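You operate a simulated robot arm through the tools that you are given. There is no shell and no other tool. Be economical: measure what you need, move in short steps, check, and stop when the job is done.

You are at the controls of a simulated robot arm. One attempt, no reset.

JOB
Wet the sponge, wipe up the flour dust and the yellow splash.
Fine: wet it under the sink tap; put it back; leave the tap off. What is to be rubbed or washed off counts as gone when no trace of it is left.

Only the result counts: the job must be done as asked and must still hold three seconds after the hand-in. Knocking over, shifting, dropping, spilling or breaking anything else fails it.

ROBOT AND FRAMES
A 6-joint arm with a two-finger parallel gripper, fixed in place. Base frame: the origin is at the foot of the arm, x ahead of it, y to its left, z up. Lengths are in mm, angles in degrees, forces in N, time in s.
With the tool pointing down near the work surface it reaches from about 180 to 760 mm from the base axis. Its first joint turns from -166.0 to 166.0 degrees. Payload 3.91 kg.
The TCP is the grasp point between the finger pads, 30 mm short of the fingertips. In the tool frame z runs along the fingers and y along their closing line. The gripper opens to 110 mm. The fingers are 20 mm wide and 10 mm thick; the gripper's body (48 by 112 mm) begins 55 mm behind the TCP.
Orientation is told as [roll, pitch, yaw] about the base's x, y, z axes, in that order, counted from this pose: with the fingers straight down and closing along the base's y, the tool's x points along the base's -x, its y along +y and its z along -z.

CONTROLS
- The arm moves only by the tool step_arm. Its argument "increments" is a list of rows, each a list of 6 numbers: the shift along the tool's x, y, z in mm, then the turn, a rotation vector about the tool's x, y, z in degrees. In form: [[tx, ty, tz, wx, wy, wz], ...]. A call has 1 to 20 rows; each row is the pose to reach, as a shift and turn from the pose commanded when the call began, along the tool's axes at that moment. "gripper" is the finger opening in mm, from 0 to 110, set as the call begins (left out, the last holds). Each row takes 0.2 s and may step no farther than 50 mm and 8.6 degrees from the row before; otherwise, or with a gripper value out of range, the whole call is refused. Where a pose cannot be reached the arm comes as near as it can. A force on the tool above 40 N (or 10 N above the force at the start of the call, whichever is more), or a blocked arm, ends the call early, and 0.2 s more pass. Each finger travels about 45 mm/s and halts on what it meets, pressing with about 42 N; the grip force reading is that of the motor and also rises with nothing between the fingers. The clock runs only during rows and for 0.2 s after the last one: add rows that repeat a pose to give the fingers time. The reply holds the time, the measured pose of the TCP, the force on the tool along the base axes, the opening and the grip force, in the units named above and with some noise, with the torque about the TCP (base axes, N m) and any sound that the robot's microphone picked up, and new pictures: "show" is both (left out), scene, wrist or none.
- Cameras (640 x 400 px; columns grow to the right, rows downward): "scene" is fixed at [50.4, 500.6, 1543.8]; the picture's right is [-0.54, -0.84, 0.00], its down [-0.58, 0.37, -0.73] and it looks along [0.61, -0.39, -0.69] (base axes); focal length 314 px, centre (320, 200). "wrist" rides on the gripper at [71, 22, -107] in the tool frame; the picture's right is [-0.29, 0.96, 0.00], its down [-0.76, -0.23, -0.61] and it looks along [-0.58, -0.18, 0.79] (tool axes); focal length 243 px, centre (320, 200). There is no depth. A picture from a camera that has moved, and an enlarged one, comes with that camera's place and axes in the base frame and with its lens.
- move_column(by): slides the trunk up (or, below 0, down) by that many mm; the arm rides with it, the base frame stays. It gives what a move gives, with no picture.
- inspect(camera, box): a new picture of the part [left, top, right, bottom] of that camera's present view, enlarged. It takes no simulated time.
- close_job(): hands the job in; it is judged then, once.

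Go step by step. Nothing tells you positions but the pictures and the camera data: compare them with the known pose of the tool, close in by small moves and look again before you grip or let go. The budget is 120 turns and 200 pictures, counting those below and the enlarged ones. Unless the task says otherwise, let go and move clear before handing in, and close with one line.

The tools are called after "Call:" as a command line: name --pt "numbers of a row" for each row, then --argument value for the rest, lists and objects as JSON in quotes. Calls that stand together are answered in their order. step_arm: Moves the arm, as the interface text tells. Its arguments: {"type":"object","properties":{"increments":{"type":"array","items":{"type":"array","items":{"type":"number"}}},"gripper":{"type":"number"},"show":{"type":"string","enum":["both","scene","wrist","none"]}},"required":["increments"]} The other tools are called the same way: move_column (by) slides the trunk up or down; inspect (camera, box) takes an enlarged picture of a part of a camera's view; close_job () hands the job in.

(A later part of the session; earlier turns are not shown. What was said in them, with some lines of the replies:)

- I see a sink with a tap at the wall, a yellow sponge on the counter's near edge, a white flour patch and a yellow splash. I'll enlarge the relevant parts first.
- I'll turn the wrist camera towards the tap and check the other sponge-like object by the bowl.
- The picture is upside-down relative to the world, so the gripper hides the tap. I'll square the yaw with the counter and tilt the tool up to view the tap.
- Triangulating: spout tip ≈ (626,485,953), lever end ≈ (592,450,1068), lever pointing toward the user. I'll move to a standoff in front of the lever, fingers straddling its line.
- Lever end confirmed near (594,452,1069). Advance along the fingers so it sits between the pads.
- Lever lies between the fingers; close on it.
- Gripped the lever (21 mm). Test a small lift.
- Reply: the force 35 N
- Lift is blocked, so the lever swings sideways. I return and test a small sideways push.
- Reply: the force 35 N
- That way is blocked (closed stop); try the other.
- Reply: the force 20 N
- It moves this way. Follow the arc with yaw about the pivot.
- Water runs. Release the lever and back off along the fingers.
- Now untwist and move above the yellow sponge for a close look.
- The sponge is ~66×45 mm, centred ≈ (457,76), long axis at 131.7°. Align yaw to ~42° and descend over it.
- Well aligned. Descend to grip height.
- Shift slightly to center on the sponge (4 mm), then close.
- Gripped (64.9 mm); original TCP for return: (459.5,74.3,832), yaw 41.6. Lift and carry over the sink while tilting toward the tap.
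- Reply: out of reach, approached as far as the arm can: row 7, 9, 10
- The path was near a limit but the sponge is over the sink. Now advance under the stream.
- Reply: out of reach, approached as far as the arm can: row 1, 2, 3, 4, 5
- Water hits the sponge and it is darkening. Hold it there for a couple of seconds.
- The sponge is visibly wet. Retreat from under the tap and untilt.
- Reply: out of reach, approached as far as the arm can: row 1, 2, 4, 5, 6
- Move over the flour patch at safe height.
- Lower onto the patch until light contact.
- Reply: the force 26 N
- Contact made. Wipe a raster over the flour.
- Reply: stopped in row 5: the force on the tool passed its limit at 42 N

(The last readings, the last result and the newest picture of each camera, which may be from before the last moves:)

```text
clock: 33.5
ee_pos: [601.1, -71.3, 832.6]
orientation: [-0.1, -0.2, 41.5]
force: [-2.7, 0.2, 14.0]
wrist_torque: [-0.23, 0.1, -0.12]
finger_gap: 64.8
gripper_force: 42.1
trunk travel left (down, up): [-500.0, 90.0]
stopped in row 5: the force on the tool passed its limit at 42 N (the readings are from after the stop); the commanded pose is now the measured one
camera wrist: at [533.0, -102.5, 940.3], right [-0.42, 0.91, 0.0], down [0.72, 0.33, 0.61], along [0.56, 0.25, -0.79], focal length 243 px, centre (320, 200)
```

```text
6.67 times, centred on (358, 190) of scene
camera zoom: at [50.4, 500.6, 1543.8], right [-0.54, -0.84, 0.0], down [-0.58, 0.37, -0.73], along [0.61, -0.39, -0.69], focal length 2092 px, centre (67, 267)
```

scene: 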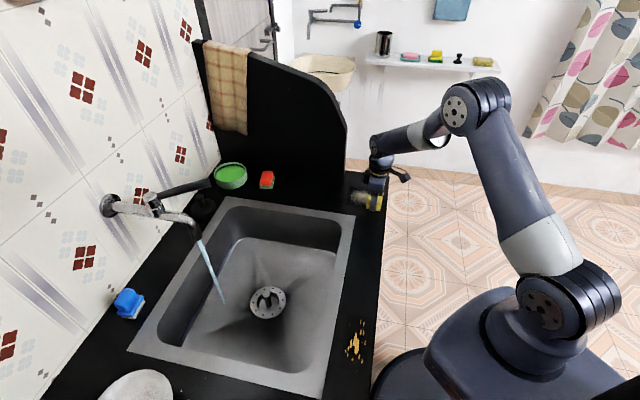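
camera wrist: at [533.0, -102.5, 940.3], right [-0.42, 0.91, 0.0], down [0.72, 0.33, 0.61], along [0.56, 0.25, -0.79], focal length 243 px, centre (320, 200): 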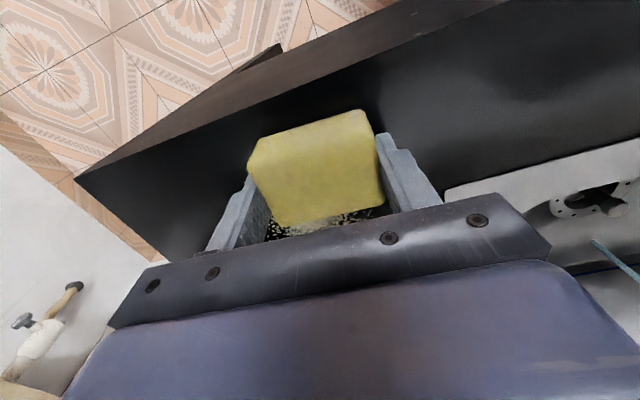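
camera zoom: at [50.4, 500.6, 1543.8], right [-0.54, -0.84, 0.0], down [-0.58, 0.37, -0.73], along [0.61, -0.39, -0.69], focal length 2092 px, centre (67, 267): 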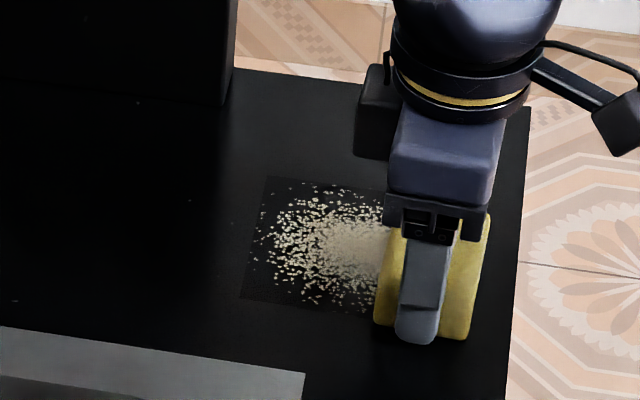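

The flour is fading but the force limit stopped it. Continue with slightly less pressure and smaller steps.

Call:
step_arm --pt "0 -14 -0.5 0 0 0" --pt "0 -28 -0.5 0 0 0" --pt "0 -42 -0.5 0 0 0" --pt "0 -55 -0.5 0 0 0" --pt "-12 -55 -0.5 0 0 0" --pt "-22 -55 -0.5 0 0 0" --pt "-22 -42 -0.5 0 0 0" --pt "-22 -28 -0.5 0 0 0" --pt "-22 -14 -0.5 0 0 0" --pt "-22 0 -0.5 0 0 0" --pt "-34 0 -0.5 0 0 0" --pt "-45 0 -0.5 0 0 0" --pt "-45 -14 -0.5 0 0 0" --pt "-45 -28 -0.5 0 0 0" --pt "-45 -42 -0.5 0 0 0" --pt "-45 -55 -0.5 0 0 0" --pt "-57 -55 -0.5 0 0 0" --pt "-68 -55 -0.5 0 0 0" --pt "-68 -42 -0.5 0 0 0" --pt "-68 -28 -0.5 0 0 0" --show "wrist"

Call:
inspect --camera "scene" --box '[310, 160, 406, 220]'

```text
clock: 37.7
ee_pos: [672.5, -46.3, 832.8]
orientation: [-0.1, -0.2, 41.6]
force: [4.3, -4.3, 15.8]
wrist_torque: [-0.13, -0.1, 0.06]
finger_gap: 64.9
gripper_force: 41.6
trunk travel left (down, up): [-500.0, 90.0]
camera wrist: at [603.9, -77.4, 939.9], right [-0.42, 0.91, 0.0], down [0.72, 0.33, 0.61], along [0.55, 0.26, -0.79], focal length 243 px, centre (320, 200)
```

wrist: 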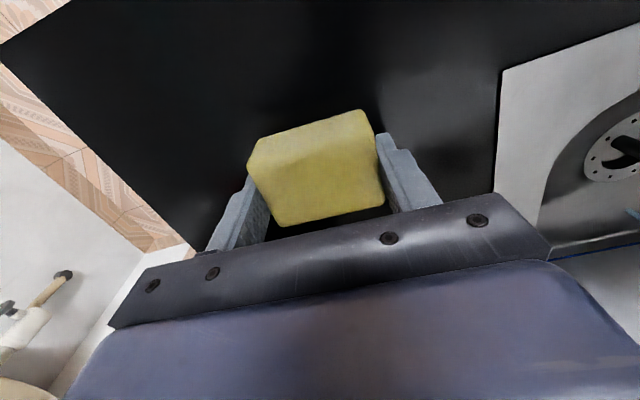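

```text
6.67 times, centred on (358, 190) of scene
camera zoom: at [50.4, 500.6, 1543.8], right [-0.54, -0.84, 0.0], down [-0.58, 0.37, -0.73], along [0.61, -0.39, -0.69], focal length 2092 px, centre (67, 267)
```

zoom: 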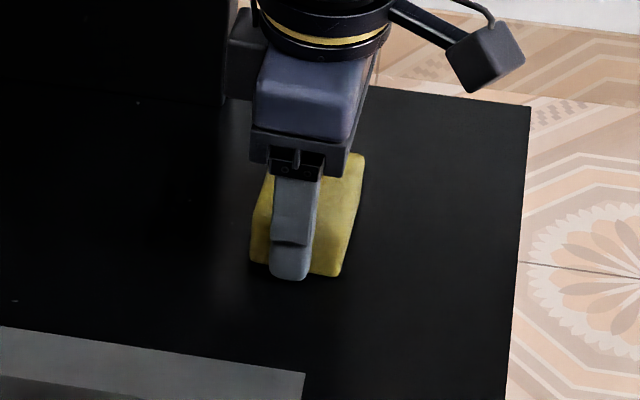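

The flour appears gone; finish the far strip for safety and lift to check.

Call:
step_arm --pt "0 14 0 0 0 0" --pt "0 28 0 0 0 0" --pt "-10 28 0 0 0 0" --pt "-20 28 0 0 0 0" --pt "-20 14 0 0 0 0" --pt "-20 0 0 0 0 0" --pt "-20 -14 0 0 0 0" --pt "-20 -26 0 0 0 0" --pt "-10 -26 -10 0 0 0" --pt "0 -10 -50 0 0 0" --pt "40 40 -90 0 0 0" --pt "80 70 -90 0 0 0"

Call:
inspect --camera "scene" --box '[310, 160, 406, 220]'

Call:
inspect --camera "scene" --box '[310, 300, 422, 370]'

```text
refused: row 11 steps farther than a row can; nothing moved
```

```text
6.67 times, centred on (358, 190) of scene
camera zoom: at [50.4, 500.6, 1543.8], right [-0.54, -0.84, 0.0], down [-0.58, 0.37, -0.73], along [0.61, -0.39, -0.69], focal length 2092 px, centre (67, 267)
```

zoom: 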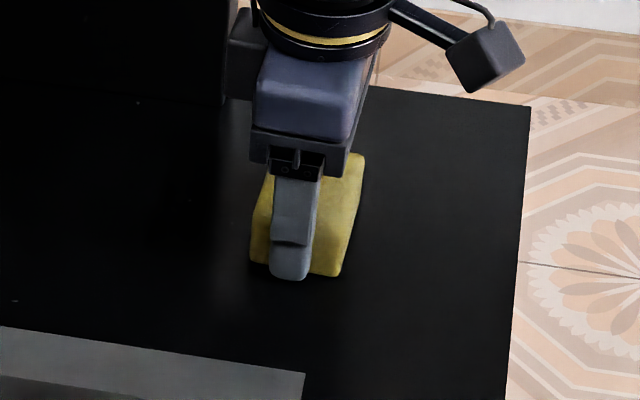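

```text
5.71 times, centred on (366, 335) of scene
camera zoom: at [50.4, 500.6, 1543.8], right [-0.54, -0.84, 0.0], down [-0.58, 0.37, -0.73], along [0.61, -0.39, -0.69], focal length 1793 px, centre (57, -571)
```

zoom: 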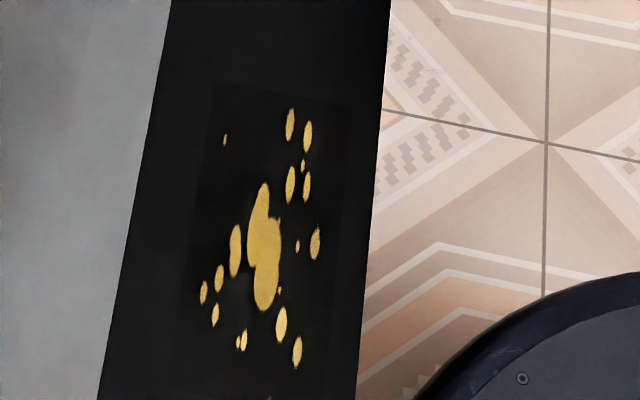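

Flour done so far; splash spans roughly 50×110 mm. Repeat the finishing strokes with a legal lift.

Call:
step_arm --pt "0 14 0 0 0 0" --pt "0 28 0 0 0 0" --pt "-10 28 0 0 0 0" --pt "-20 28 0 0 0 0" --pt "-20 14 0 0 0 0" --pt "-20 0 0 0 0 0" --pt "-20 -14 0 0 0 0" --pt "-20 -26 0 0 0 0" --pt "-10 -26 -15 0 0 0" --pt "0 -10 -50 0 0 0" --pt "20 20 -80 0 0 0" --pt "40 55 -90 0 0 0" --pt "60 90 -90 0 0 0"

Call:
inspect --camera "scene" --box '[310, 160, 406, 220]'

```text
clock: 40.5
ee_pos: [566.4, -19.8, 924.5]
orientation: [0.1, -0.1, 41.4]
force: [-0.4, -0.2, -0.5]
wrist_torque: [-0.02, 0.01, 0.0]
finger_gap: 64.9
gripper_force: 42.8
trunk travel left (down, up): [-500.0, 90.0]
camera wrist: at [498.1, -51.6, 1031.8], right [-0.42, 0.91, 0.0], down [0.72, 0.33, 0.61], along [0.55, 0.26, -0.79], focal length 243 px, centre (320, 200)
```

scene: 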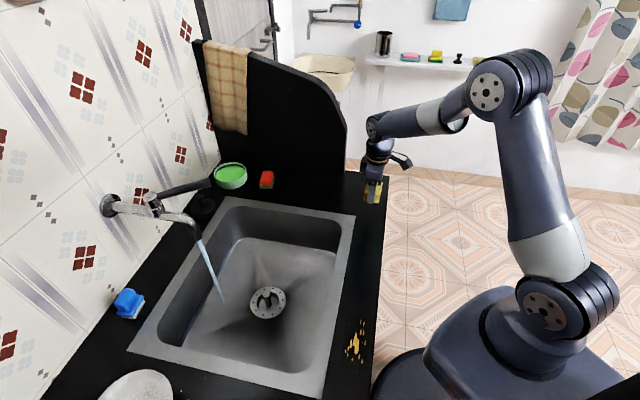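
wrist: 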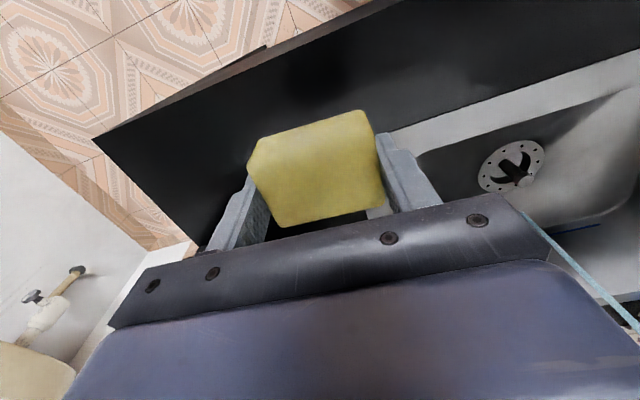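

```text
6.67 times, centred on (358, 190) of scene
camera zoom: at [50.4, 500.6, 1543.8], right [-0.54, -0.84, 0.0], down [-0.58, 0.37, -0.73], along [0.61, -0.39, -0.69], focal length 2092 px, centre (67, 267)
```

zoom: 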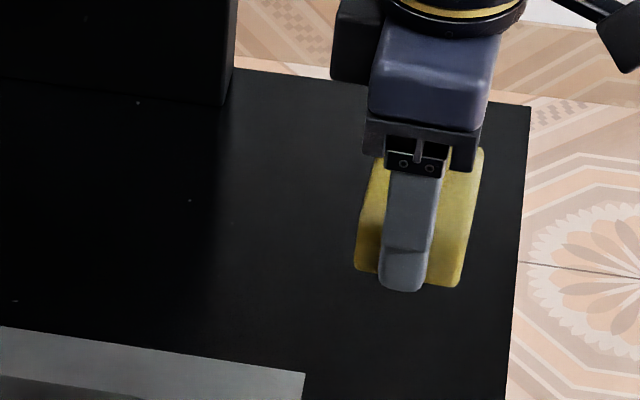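

Move toward the splash at height.

Call:
step_arm --pt "4 45 0 0 0 0" --pt "8 90 0 0 0 0" --pt "13 135 0 0 0 0" --pt "17 180 0 0 0 0" --pt "21 225 0 0 0 0" --pt "25 270 0 0 0 0" --pt "29 315 0 0 0 0" --pt "34 360 0 0 0 0" --pt "38 408 0 0 0 0"

Call:
inspect --camera "scene" --box '[310, 160, 406, 220]'

```text
clock: 42.5
ee_pos: [271.0, 262.0, 925.2]
orientation: [0.1, -0.2, 41.5]
force: [-0.5, 0.7, -0.5]
wrist_torque: [0.04, 0.02, 0.02]
finger_gap: 64.9
gripper_force: 42.0
trunk travel left (down, up): [-500.0, 90.0]
camera wrist: at [202.3, 230.0, 1031.2], right [-0.42, 0.91, 0.0], down [0.72, 0.33, 0.61], along [0.55, 0.26, -0.79], focal length 243 px, centre (320, 200)
```

scene: 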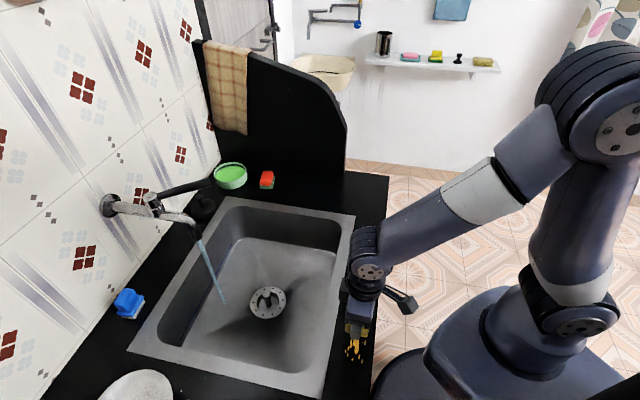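
wrist: 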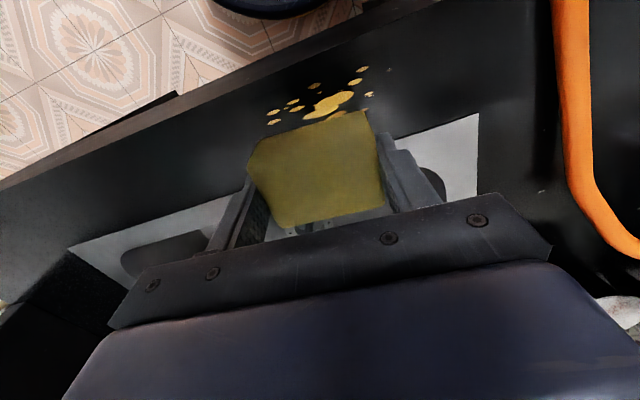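

```text
6.67 times, centred on (358, 190) of scene
camera zoom: at [50.4, 500.6, 1543.8], right [-0.54, -0.84, 0.0], down [-0.58, 0.37, -0.73], along [0.61, -0.39, -0.69], focal length 2092 px, centre (67, 267)
```

zoom: 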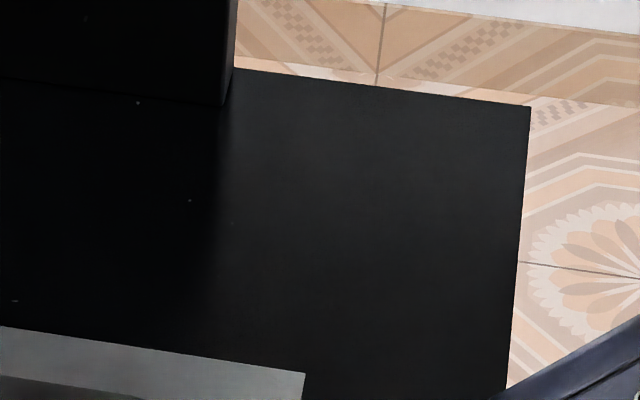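

Flour is fully gone. Lower onto the splash.

Call:
step_arm --pt "0 0 40 0 0 0" --pt "0 0 75 0 0 0" --pt "0 0 88 0 0 0" --pt "0 0 91 0 0 0" --pt "0 0 93 0 0 0" --show "none"

```text
clock: 43.7
ee_pos: [267.5, 259.7, 832.6]
orientation: [0.2, -0.3, 41.5]
force: [0.6, -4.8, 36.3]
wrist_torque: [-0.52, -0.11, 0.0]
finger_gap: 64.9
gripper_force: 42.0
trunk travel left (down, up): [-500.0, 90.0]
```

Contact a bit firm; ease off and wipe the splash in overlapping passes.

Call:
step_arm --pt "0 0 -1.8 0 0 0" --pt "0 13 -1.8 0 0 0" --pt "0 26 -1.8 0 0 0" --pt "7 33 -1.8 0 0 0" --pt "13 33 -1.8 0 0 0" --pt "13 20 -1.8 0 0 0" --pt "13 7 -1.8 0 0 0" --pt "13 -7 -1.8 0 0 0" --pt "13 -20 -1.8 0 0 0" --pt "13 -33 -1.8 0 0 0" --pt "0 -33 -1.8 0 0 0" --pt "0 -20 -1.8 0 0 0" --pt "0 -7 -1.8 0 0 0" --pt "0 7 -1.8 0 0 0" --pt "0 20 -1.8 0 0 0" --pt "0 33 -1.8 0 0 0" --pt "-13 33 -1.8 0 0 0" --pt "-13 20 -1.8 0 0 0" --pt "-13 7 -1.8 0 0 0" --pt "-13 -7 -1.8 0 0 0"

Call:
inspect --camera "scene" --box '[310, 300, 422, 370]'

```text
clock: 47.9
ee_pos: [281.1, 264.8, 833.1]
orientation: [0.1, -0.1, 41.6]
force: [-2.5, 3.4, 12.5]
wrist_torque: [0.13, 0.01, -0.03]
finger_gap: 65.0
gripper_force: 41.9
trunk travel left (down, up): [-500.0, 90.0]
camera wrist: at [212.7, 233.5, 939.4], right [-0.42, 0.91, 0.0], down [0.72, 0.33, 0.61], along [0.55, 0.26, -0.79], focal length 243 px, centre (320, 200)
```

scene: 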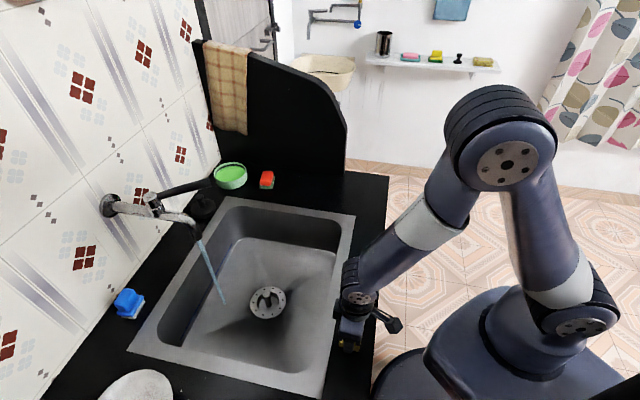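
wrist: 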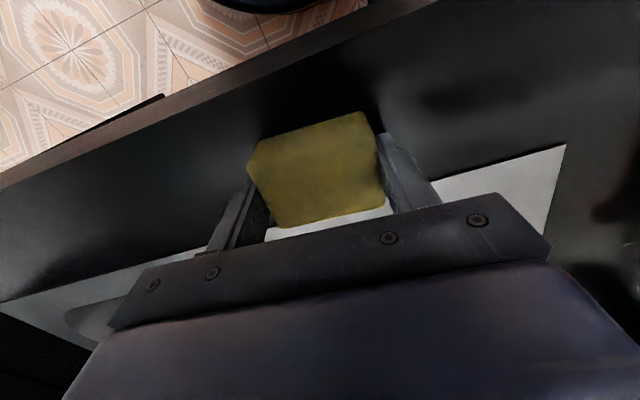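

```text
5.71 times, centred on (366, 335) of scene
camera zoom: at [50.4, 500.6, 1543.8], right [-0.54, -0.84, 0.0], down [-0.58, 0.37, -0.73], along [0.61, -0.39, -0.69], focal length 1793 px, centre (57, -571)
```

zoom: 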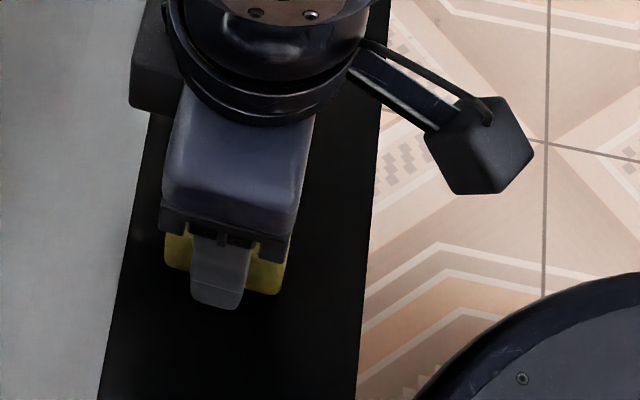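

Looks clean; one more quick pass to leave no trace, then lift.

Call:
step_arm --pt "0 -13 0 0 0 0" --pt "0 -26 0 0 0 0" --pt "13 -26 0 0 0 0" --pt "26 -26 0 0 0 0" --pt "26 -10 0 0 0 0" --pt "26 6 0 0 0 0" --pt "26 22 0 0 0 0" --pt "26 40 0 0 0 0" --pt "13 40 0 0 0 0" --pt "13 22 0 0 0 0" --pt "13 6 0 0 0 0" --pt "13 -10 0 0 0 0" --pt "13 -26 0 0 0 0" --pt "10 -30 -30 0 0 0" --pt "5 -50 -70 0 0 0" --pt "0 -95 -80 0 0 0" --pt "-5 -140 -80 0 0 0"

Call:
inspect --camera "scene" --box '[310, 300, 422, 370]'

```text
clock: 51.5
ee_pos: [380.2, 161.3, 907.8]
orientation: [0.2, -0.2, 41.6]
force: [-0.3, -0.3, 0.6]
wrist_torque: [0.01, -0.05, 0.0]
finger_gap: 64.7
gripper_force: 42.3
trunk travel left (down, up): [-500.0, 90.0]
camera wrist: at [313.2, 129.2, 1016.1], right [-0.42, 0.91, 0.0], down [0.72, 0.33, 0.61], along [0.55, 0.26, -0.79], focal length 243 px, centre (320, 200)
```

scene: 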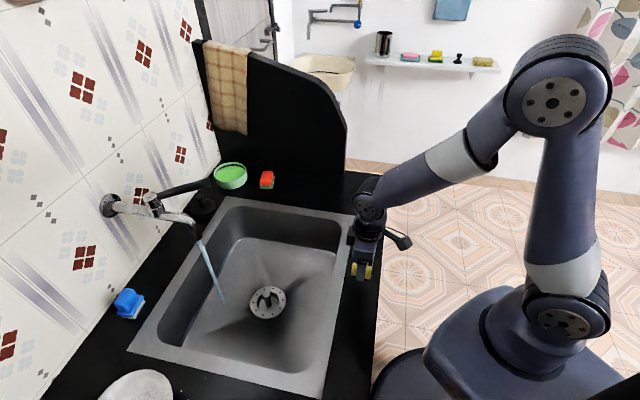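
wrist: 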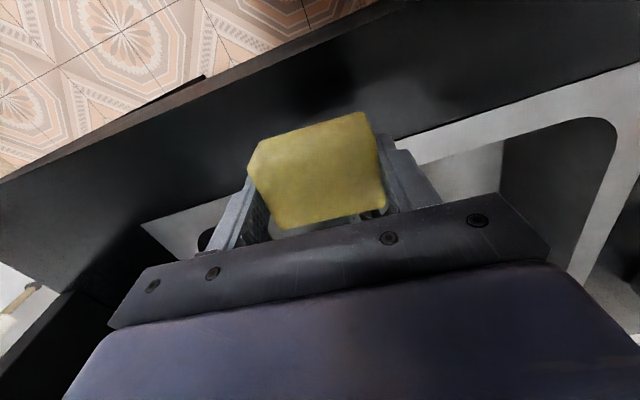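

```text
5.71 times, centred on (366, 335) of scene
camera zoom: at [50.4, 500.6, 1543.8], right [-0.54, -0.84, 0.0], down [-0.58, 0.37, -0.73], along [0.61, -0.39, -0.69], focal length 1793 px, centre (57, -571)
```

zoom: 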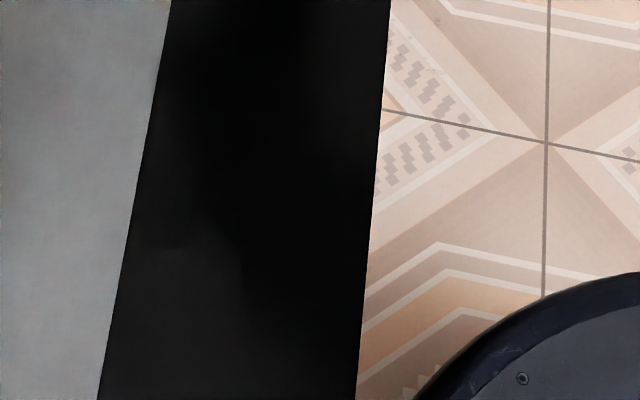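

Both stains gone. Return the sponge to its spot.

Call:
step_arm --pt "0 -40 0 0 0 0" --pt "-1 -80 0 0 0 0" --pt "-1.5 -117.7 10 0 0 0" --pt "-1.5 -117.7 45 0 0 0" --pt "-1.5 -117.7 66 0 0 0" --pt "-1.5 -117.7 72 0 0 0" --pt "-1.5 -117.7 74 0 0 0" --show "wrist"

```text
clock: 53.1
ee_pos: [458.0, 75.6, 835.6]
orientation: [0.2, -0.1, 41.5]
force: [0.0, 0.3, -0.1]
wrist_torque: [0.04, 0.01, 0.01]
finger_gap: 64.6
gripper_force: 42.1
trunk travel left (down, up): [-500.0, 90.0]
camera wrist: at [389.3, 43.8, 943.2], right [-0.42, 0.91, 0.0], down [0.72, 0.33, 0.61], along [0.55, 0.26, -0.79], focal length 243 px, centre (320, 200)
```

wrist: 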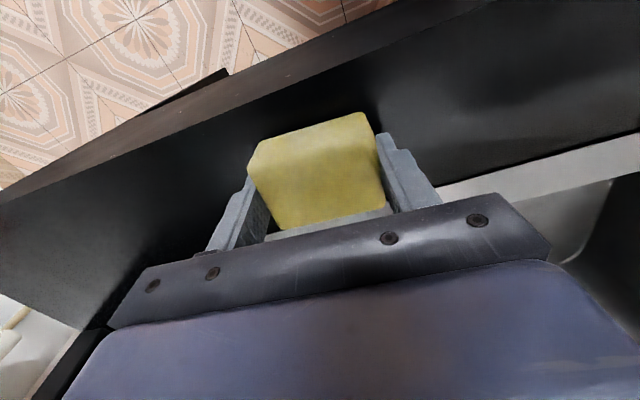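

Call:
step_arm --pt "-1 -2 1.5 0 0 0" --pt "-1 -2 3 0 0 0" --pt "-1 -2 3 0 0 0" --show "none"

```text
clock: 53.9
ee_pos: [458.4, 74.8, 832.9]
orientation: [0.1, -0.2, 41.5]
force: [0.2, -0.2, -0.6]
wrist_torque: [-0.03, 0.04, -0.02]
finger_gap: 65.1
gripper_force: 42.1
trunk travel left (down, up): [-500.0, 90.0]
```

Call:
step_arm --pt "0 0 1 0 0 0" --pt "0 0 1.5 0 0 0" --show "none"

```text
clock: 54.5
ee_pos: [460.5, 74.1, 832.7]
orientation: [0.1, -0.1, 41.5]
force: [-0.7, -0.2, -0.1]
wrist_torque: [0.0, -0.01, -0.02]
finger_gap: 64.9
gripper_force: 41.9
trunk travel left (down, up): [-500.0, 90.0]
```

Call:
step_arm --pt "0 0 0.7 0 0 0" --pt "0 0 1.2 0 0 0" --show "none"

```text
clock: 55.1
ee_pos: [460.3, 74.5, 831.2]
orientation: [0.2, 0.0, 41.6]
force: [0.4, -0.1, 3.5]
wrist_torque: [-0.03, -0.07, -0.01]
finger_gap: 64.8
gripper_force: 42.1
trunk travel left (down, up): [-500.0, 90.0]
```

Light contact: the sponge is on the counter. Release and rise straight up.

Call:
step_arm --pt "0 0 0 0 0 0" --pt "0 0 0 0 0 0" --pt "0 0 0 0 0 0" --pt "0 0 0 0 0 0" --pt "0 0 -30 0 0 0" --pt "0 0 -75 0 0 0" --pt "0 0 -120 0 0 0" --pt "0 0 -170 0 0 0" --gripper 100

Call:
inspect --camera "scene" --box '[310, 220, 406, 280]'

```text
clock: 56.9
ee_pos: [459.1, 75.4, 1002.4]
orientation: [0.1, 0.0, 41.6]
force: [0.1, 0.1, 0.0]
wrist_torque: [0.02, 0.02, -0.03]
finger_gap: 99.9
gripper_force: 0.0
trunk travel left (down, up): [-500.0, 90.0]
camera wrist: at [391.3, 43.2, 1110.4], right [-0.42, 0.91, 0.0], down [0.72, 0.33, 0.61], along [0.55, 0.26, -0.79], focal length 243 px, centre (320, 200)
```

scene: 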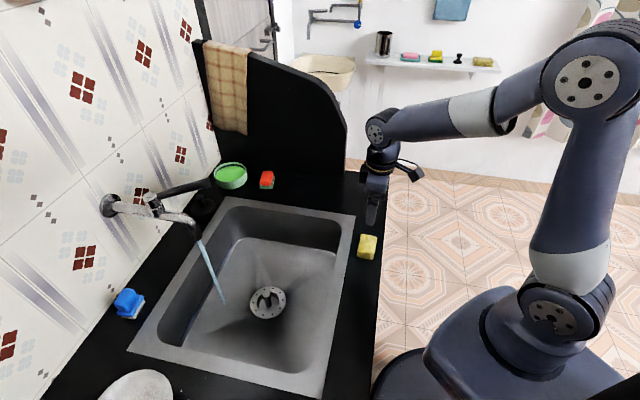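
wrist: 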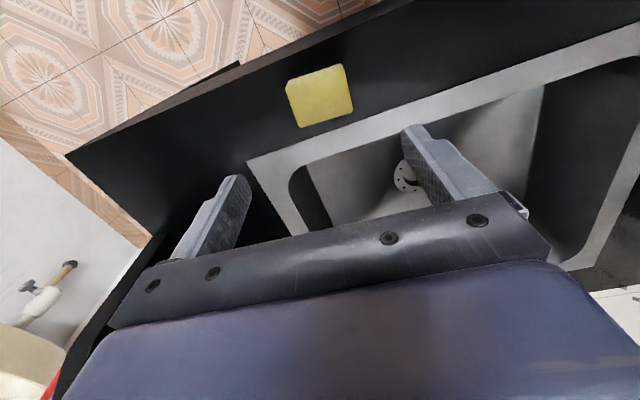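

```text
6.67 times, centred on (358, 250) of scene
camera zoom: at [50.4, 500.6, 1543.8], right [-0.54, -0.84, 0.0], down [-0.58, 0.37, -0.73], along [0.61, -0.39, -0.69], focal length 2092 px, centre (67, -133)
```

zoom: 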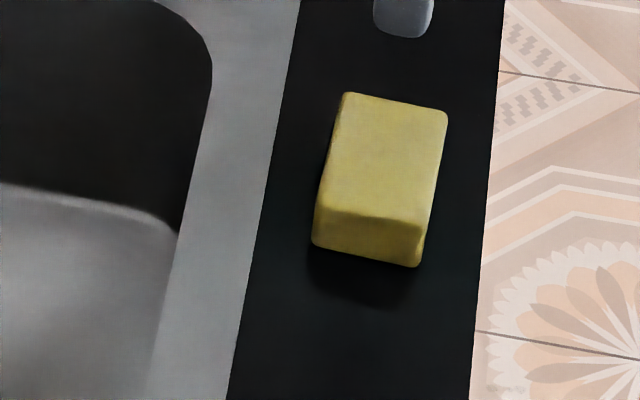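

Sponge is back within a few mm. Now return to the tap lever standoff.

Call:
step_arm --pt "-10 3 -35 0 -6.7 0" --pt "-30 8 -70 0 -13.4 0" --pt "-58 15 -100 0 -20 0" --pt "-86 23 -125 0 -26.7 0" --pt "-115 31 -140 0 -33.4 0" --pt "-143 39.4 -148 0 -40 0" --show "none"

Call:
step_arm --pt "-24 7.6 20.1 -4.1 0 -4.9" --pt "-48 15.2 40.2 -8.3 0 -9.9" --pt "-72 22.8 60.3 -12.4 0 -14.8" --pt "-96 30.4 80.4 -16.6 0 -19.8" --pt "-120 38 100.5 -20.7 0 -24.7" --pt "-143.7 45.6 120.6 -24.9 0 -29.7"

```text
clock: 58.3
ee_pos: [542.7, 197.8, 1148.8]
orientation: [0.0, -40.2, 41.5]
force: [0.3, 0.4, 0.2]
wrist_torque: [-0.04, 0.0, 0.01]
finger_gap: 100.0
gripper_force: 0.2
trunk travel left (down, up): [-500.0, 90.0]
```

```text
clock: 59.7
ee_pos: [651.6, 357.1, 1148.6]
orientation: [0.2, -40.1, 80.4]
force: [0.4, 0.6, 0.5]
wrist_torque: [0.0, -0.02, 0.04]
finger_gap: 100.1
gripper_force: 0.0
trunk travel left (down, up): [-500.0, 90.0]
camera wrist: at [609.8, 238.3, 1186.4], right [-0.91, 0.38, 0.19], down [0.26, 0.15, 0.95], along [0.33, 0.91, -0.23], focal length 243 px, centre (320, 200)
```

scene: 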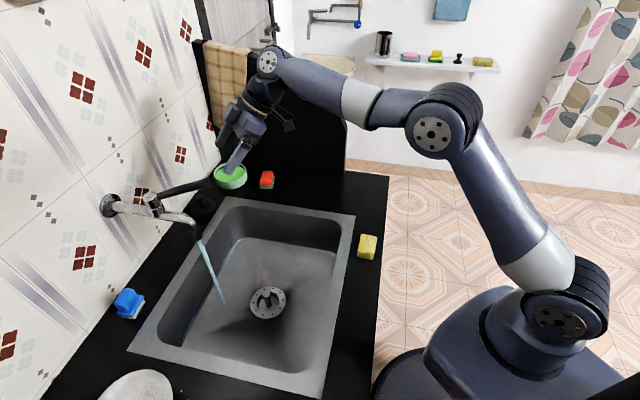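
wrist: 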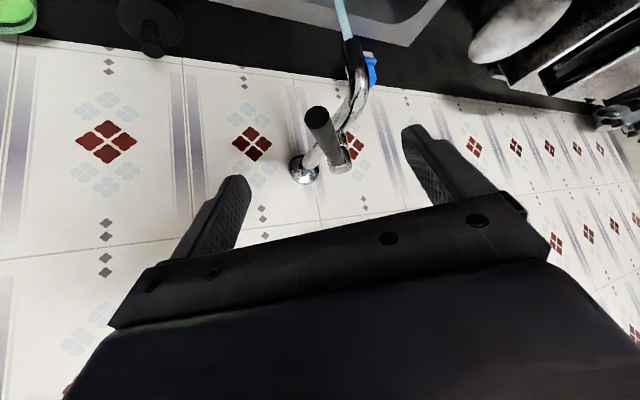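

Lever lined up. Advance and close on it.

Call:
step_arm --pt "0 0 40 0 0 0" --pt "-2 0 75 0 0 0" --pt "-2.7 0 98 0 0 0" --pt "-2.7 0 109 0 0 0" --show "none"

Call:
step_arm --pt "0 0 0 0 0 0" --pt "0 0 0 0 0 0" --pt "0 0 0 0 0 0" --pt "0 0 0 0 0 0" --pt "0 0 0 0 0 0" --pt "0 0 0 0 0 0" --gripper 10 --show "wrist"

```text
clock: 60.7
ee_pos: [663.6, 427.6, 1068.3]
orientation: [0.1, -40.1, 80.2]
force: [0.2, 0.8, -0.1]
wrist_torque: [-0.01, 0.0, 0.0]
finger_gap: 100.0
gripper_force: 0.1
trunk travel left (down, up): [-500.0, 90.0]
```

```text
clock: 62.1
ee_pos: [663.2, 427.2, 1068.3]
orientation: [0.0, -40.1, 80.2]
force: [-0.8, -1.0, -0.6]
wrist_torque: [0.04, 0.0, 0.07]
finger_gap: 20.7
gripper_force: 45.0
trunk travel left (down, up): [-500.0, 90.0]
camera wrist: at [621.0, 309.8, 1105.0], right [-0.91, 0.38, 0.19], down [0.26, 0.15, 0.95], along [0.33, 0.91, -0.23], focal length 243 px, centre (320, 200)
```

wrist: 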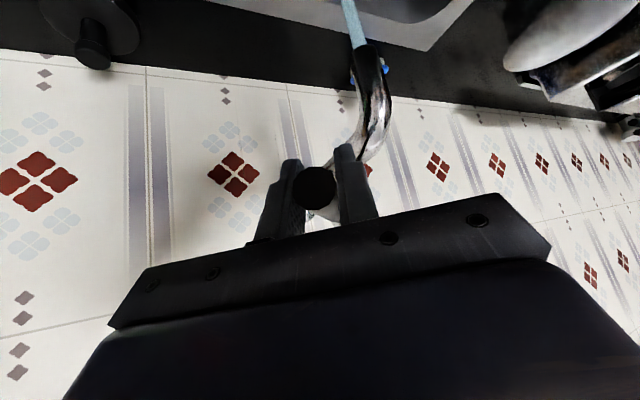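

Swing the lever back along the arc to the closed stop.

Call:
step_arm --pt "-0.2 7.4 0.2 2.6 0 3.1" --pt "-0.7 14.7 0.6 5.1 0 6.1" --pt "-1.6 22 1.4 7.7 0 9.2" --pt "-2.9 29 2.4 10.3 0 12.3" --pt "-4.6 36 3.8 12.9 0 15.3" --pt "-6.6 42.7 5.5 15.4 0 18.4" --pt "-9 49.2 7.5 18 0 21.4" --pt "-11.6 55.4 9.8 20.6 0 24.5" --pt "-14.2 60 12 22.6 0 27" --pt "-16.7 64.5 14 24.6 0 29.3" --pt "-18.4 67.7 15.4 26 0 31"

```text
clock: 64.5
ee_pos: [601.3, 461.6, 1069.6]
orientation: [0.1, -40.0, 39.6]
force: [-13.0, -16.2, -2.7]
wrist_torque: [-0.27, 0.12, 0.98]
finger_gap: 21.9
gripper_force: 45.1
trunk travel left (down, up): [-500.0, 90.0]
camera wrist: at [491.5, 398.8, 1105.2], right [-0.44, 0.88, 0.19], down [0.29, -0.06, 0.95], along [0.85, 0.47, -0.23], focal length 243 px, centre (320, 200)
```

scene: 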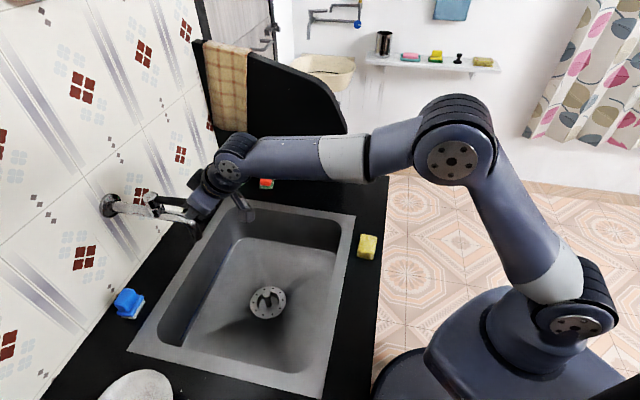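
wrist: 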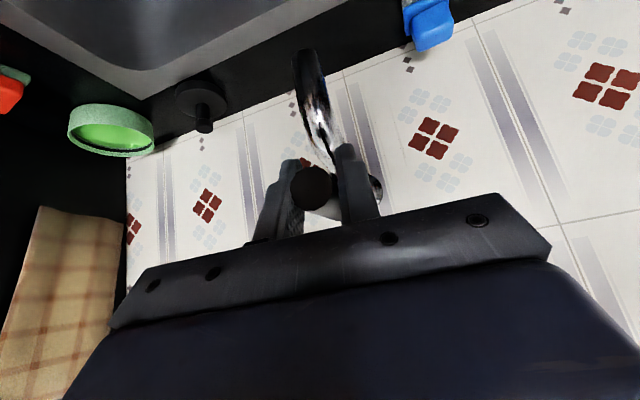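

Water has stopped and the lever is at its stop. Release and back off.

Call:
step_arm --pt "0 0 0 0 0 0" --pt "0 0 0 0 0 0" --pt "0 0 0 0 0 0" --pt "0 0 0 0 0 0" --pt "0 0 0 0 0 0" --pt "0 0 0 0 0 0" --pt "0 0 -30 0 0 0" --pt "0 0 -70 0 0 0" --pt "0 0 -110 0 0 0" --pt "40 0 -140 0 0 0" --gripper 100 --show "both"

Call:
inspect --camera "scene" --box '[90, 150, 250, 250]'

Call:
inspect --camera "scene" --box '[220, 160, 412, 280]'

Call:
inspect --camera "scene" --box '[240, 280, 432, 400]'

```text
clock: 66.7
ee_pos: [506.4, 387.7, 1149.0]
orientation: [0.2, -40.0, 39.7]
force: [-0.1, -0.2, -0.5]
wrist_torque: [0.0, -0.01, 0.02]
finger_gap: 99.9
gripper_force: 0.1
trunk travel left (down, up): [-500.0, 90.0]
camera wrist: at [398.4, 324.7, 1186.1], right [-0.44, 0.88, 0.19], down [0.29, -0.06, 0.95], along [0.85, 0.48, -0.23], focal length 243 px, centre (320, 200)
```

scene: 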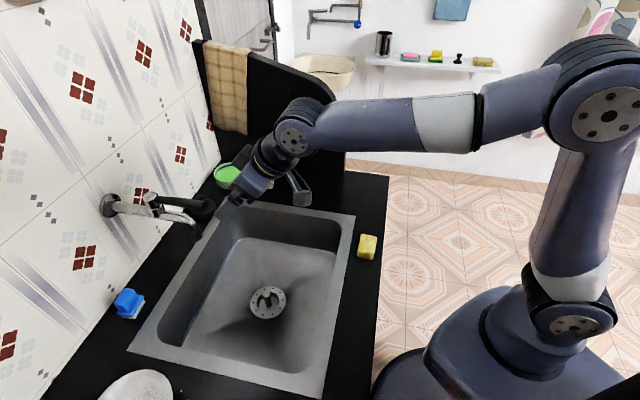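
wrist: 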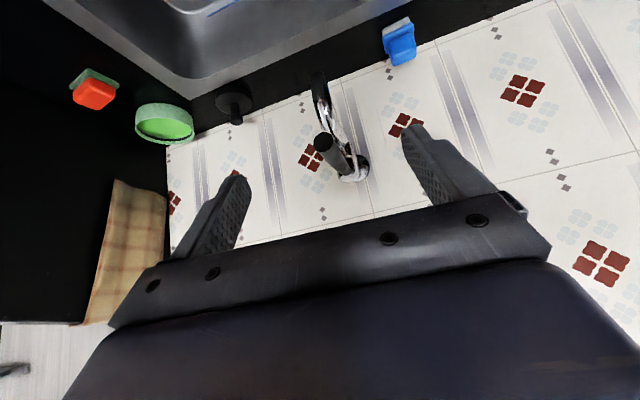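

```text
4.00 times, centred on (170, 200) of scene
camera zoom: at [50.4, 500.6, 1543.8], right [-0.54, -0.84, 0.0], down [-0.58, 0.37, -0.73], along [0.61, -0.39, -0.69], focal length 1255 px, centre (920, 200)
```

zoom: 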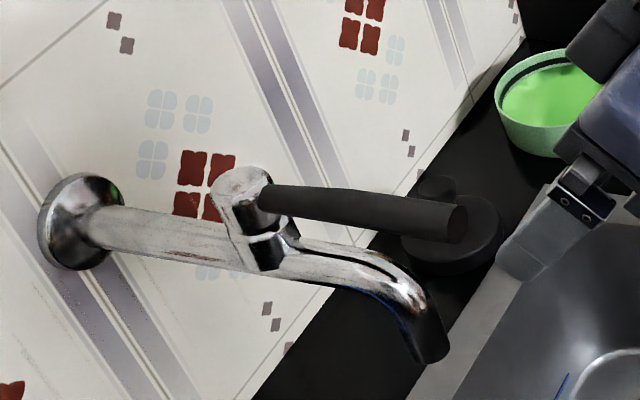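

```text
3.33 times, centred on (316, 220) of scene
camera zoom: at [50.4, 500.6, 1543.8], right [-0.54, -0.84, 0.0], down [-0.58, 0.37, -0.73], along [0.61, -0.39, -0.69], focal length 1046 px, centre (333, 133)
```

zoom: 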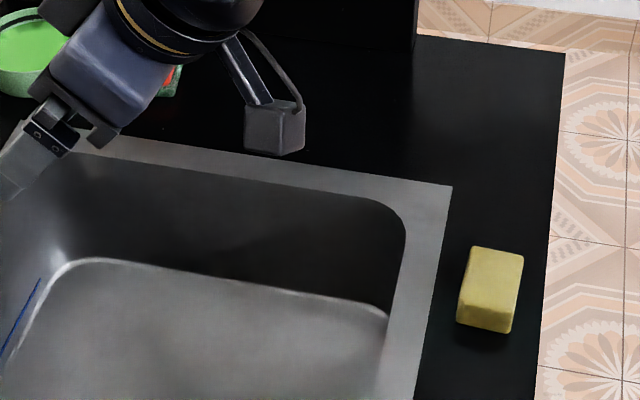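

```text
3.33 times, centred on (336, 340) of scene
camera zoom: at [50.4, 500.6, 1543.8], right [-0.54, -0.84, 0.0], down [-0.58, 0.37, -0.73], along [0.61, -0.39, -0.69], focal length 1046 px, centre (267, -267)
```

zoom: 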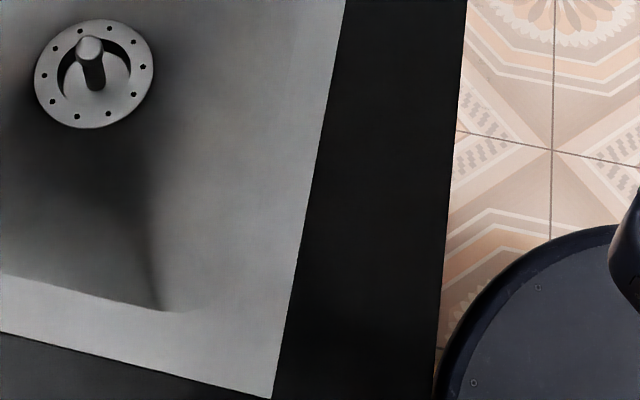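

The tap is closed with its lever at the original position. Both stains are gone, the sponge is back in place, and the arm is clear, so I'm handing in.

Call:
close_job

```text
The job is handed in.
```

I wet the sponge under the tap and wiped up the flour and the yellow splash, with no trace of either left in the last pictures. The sponge is back within a few millimetres of where it was, and the tap is off.
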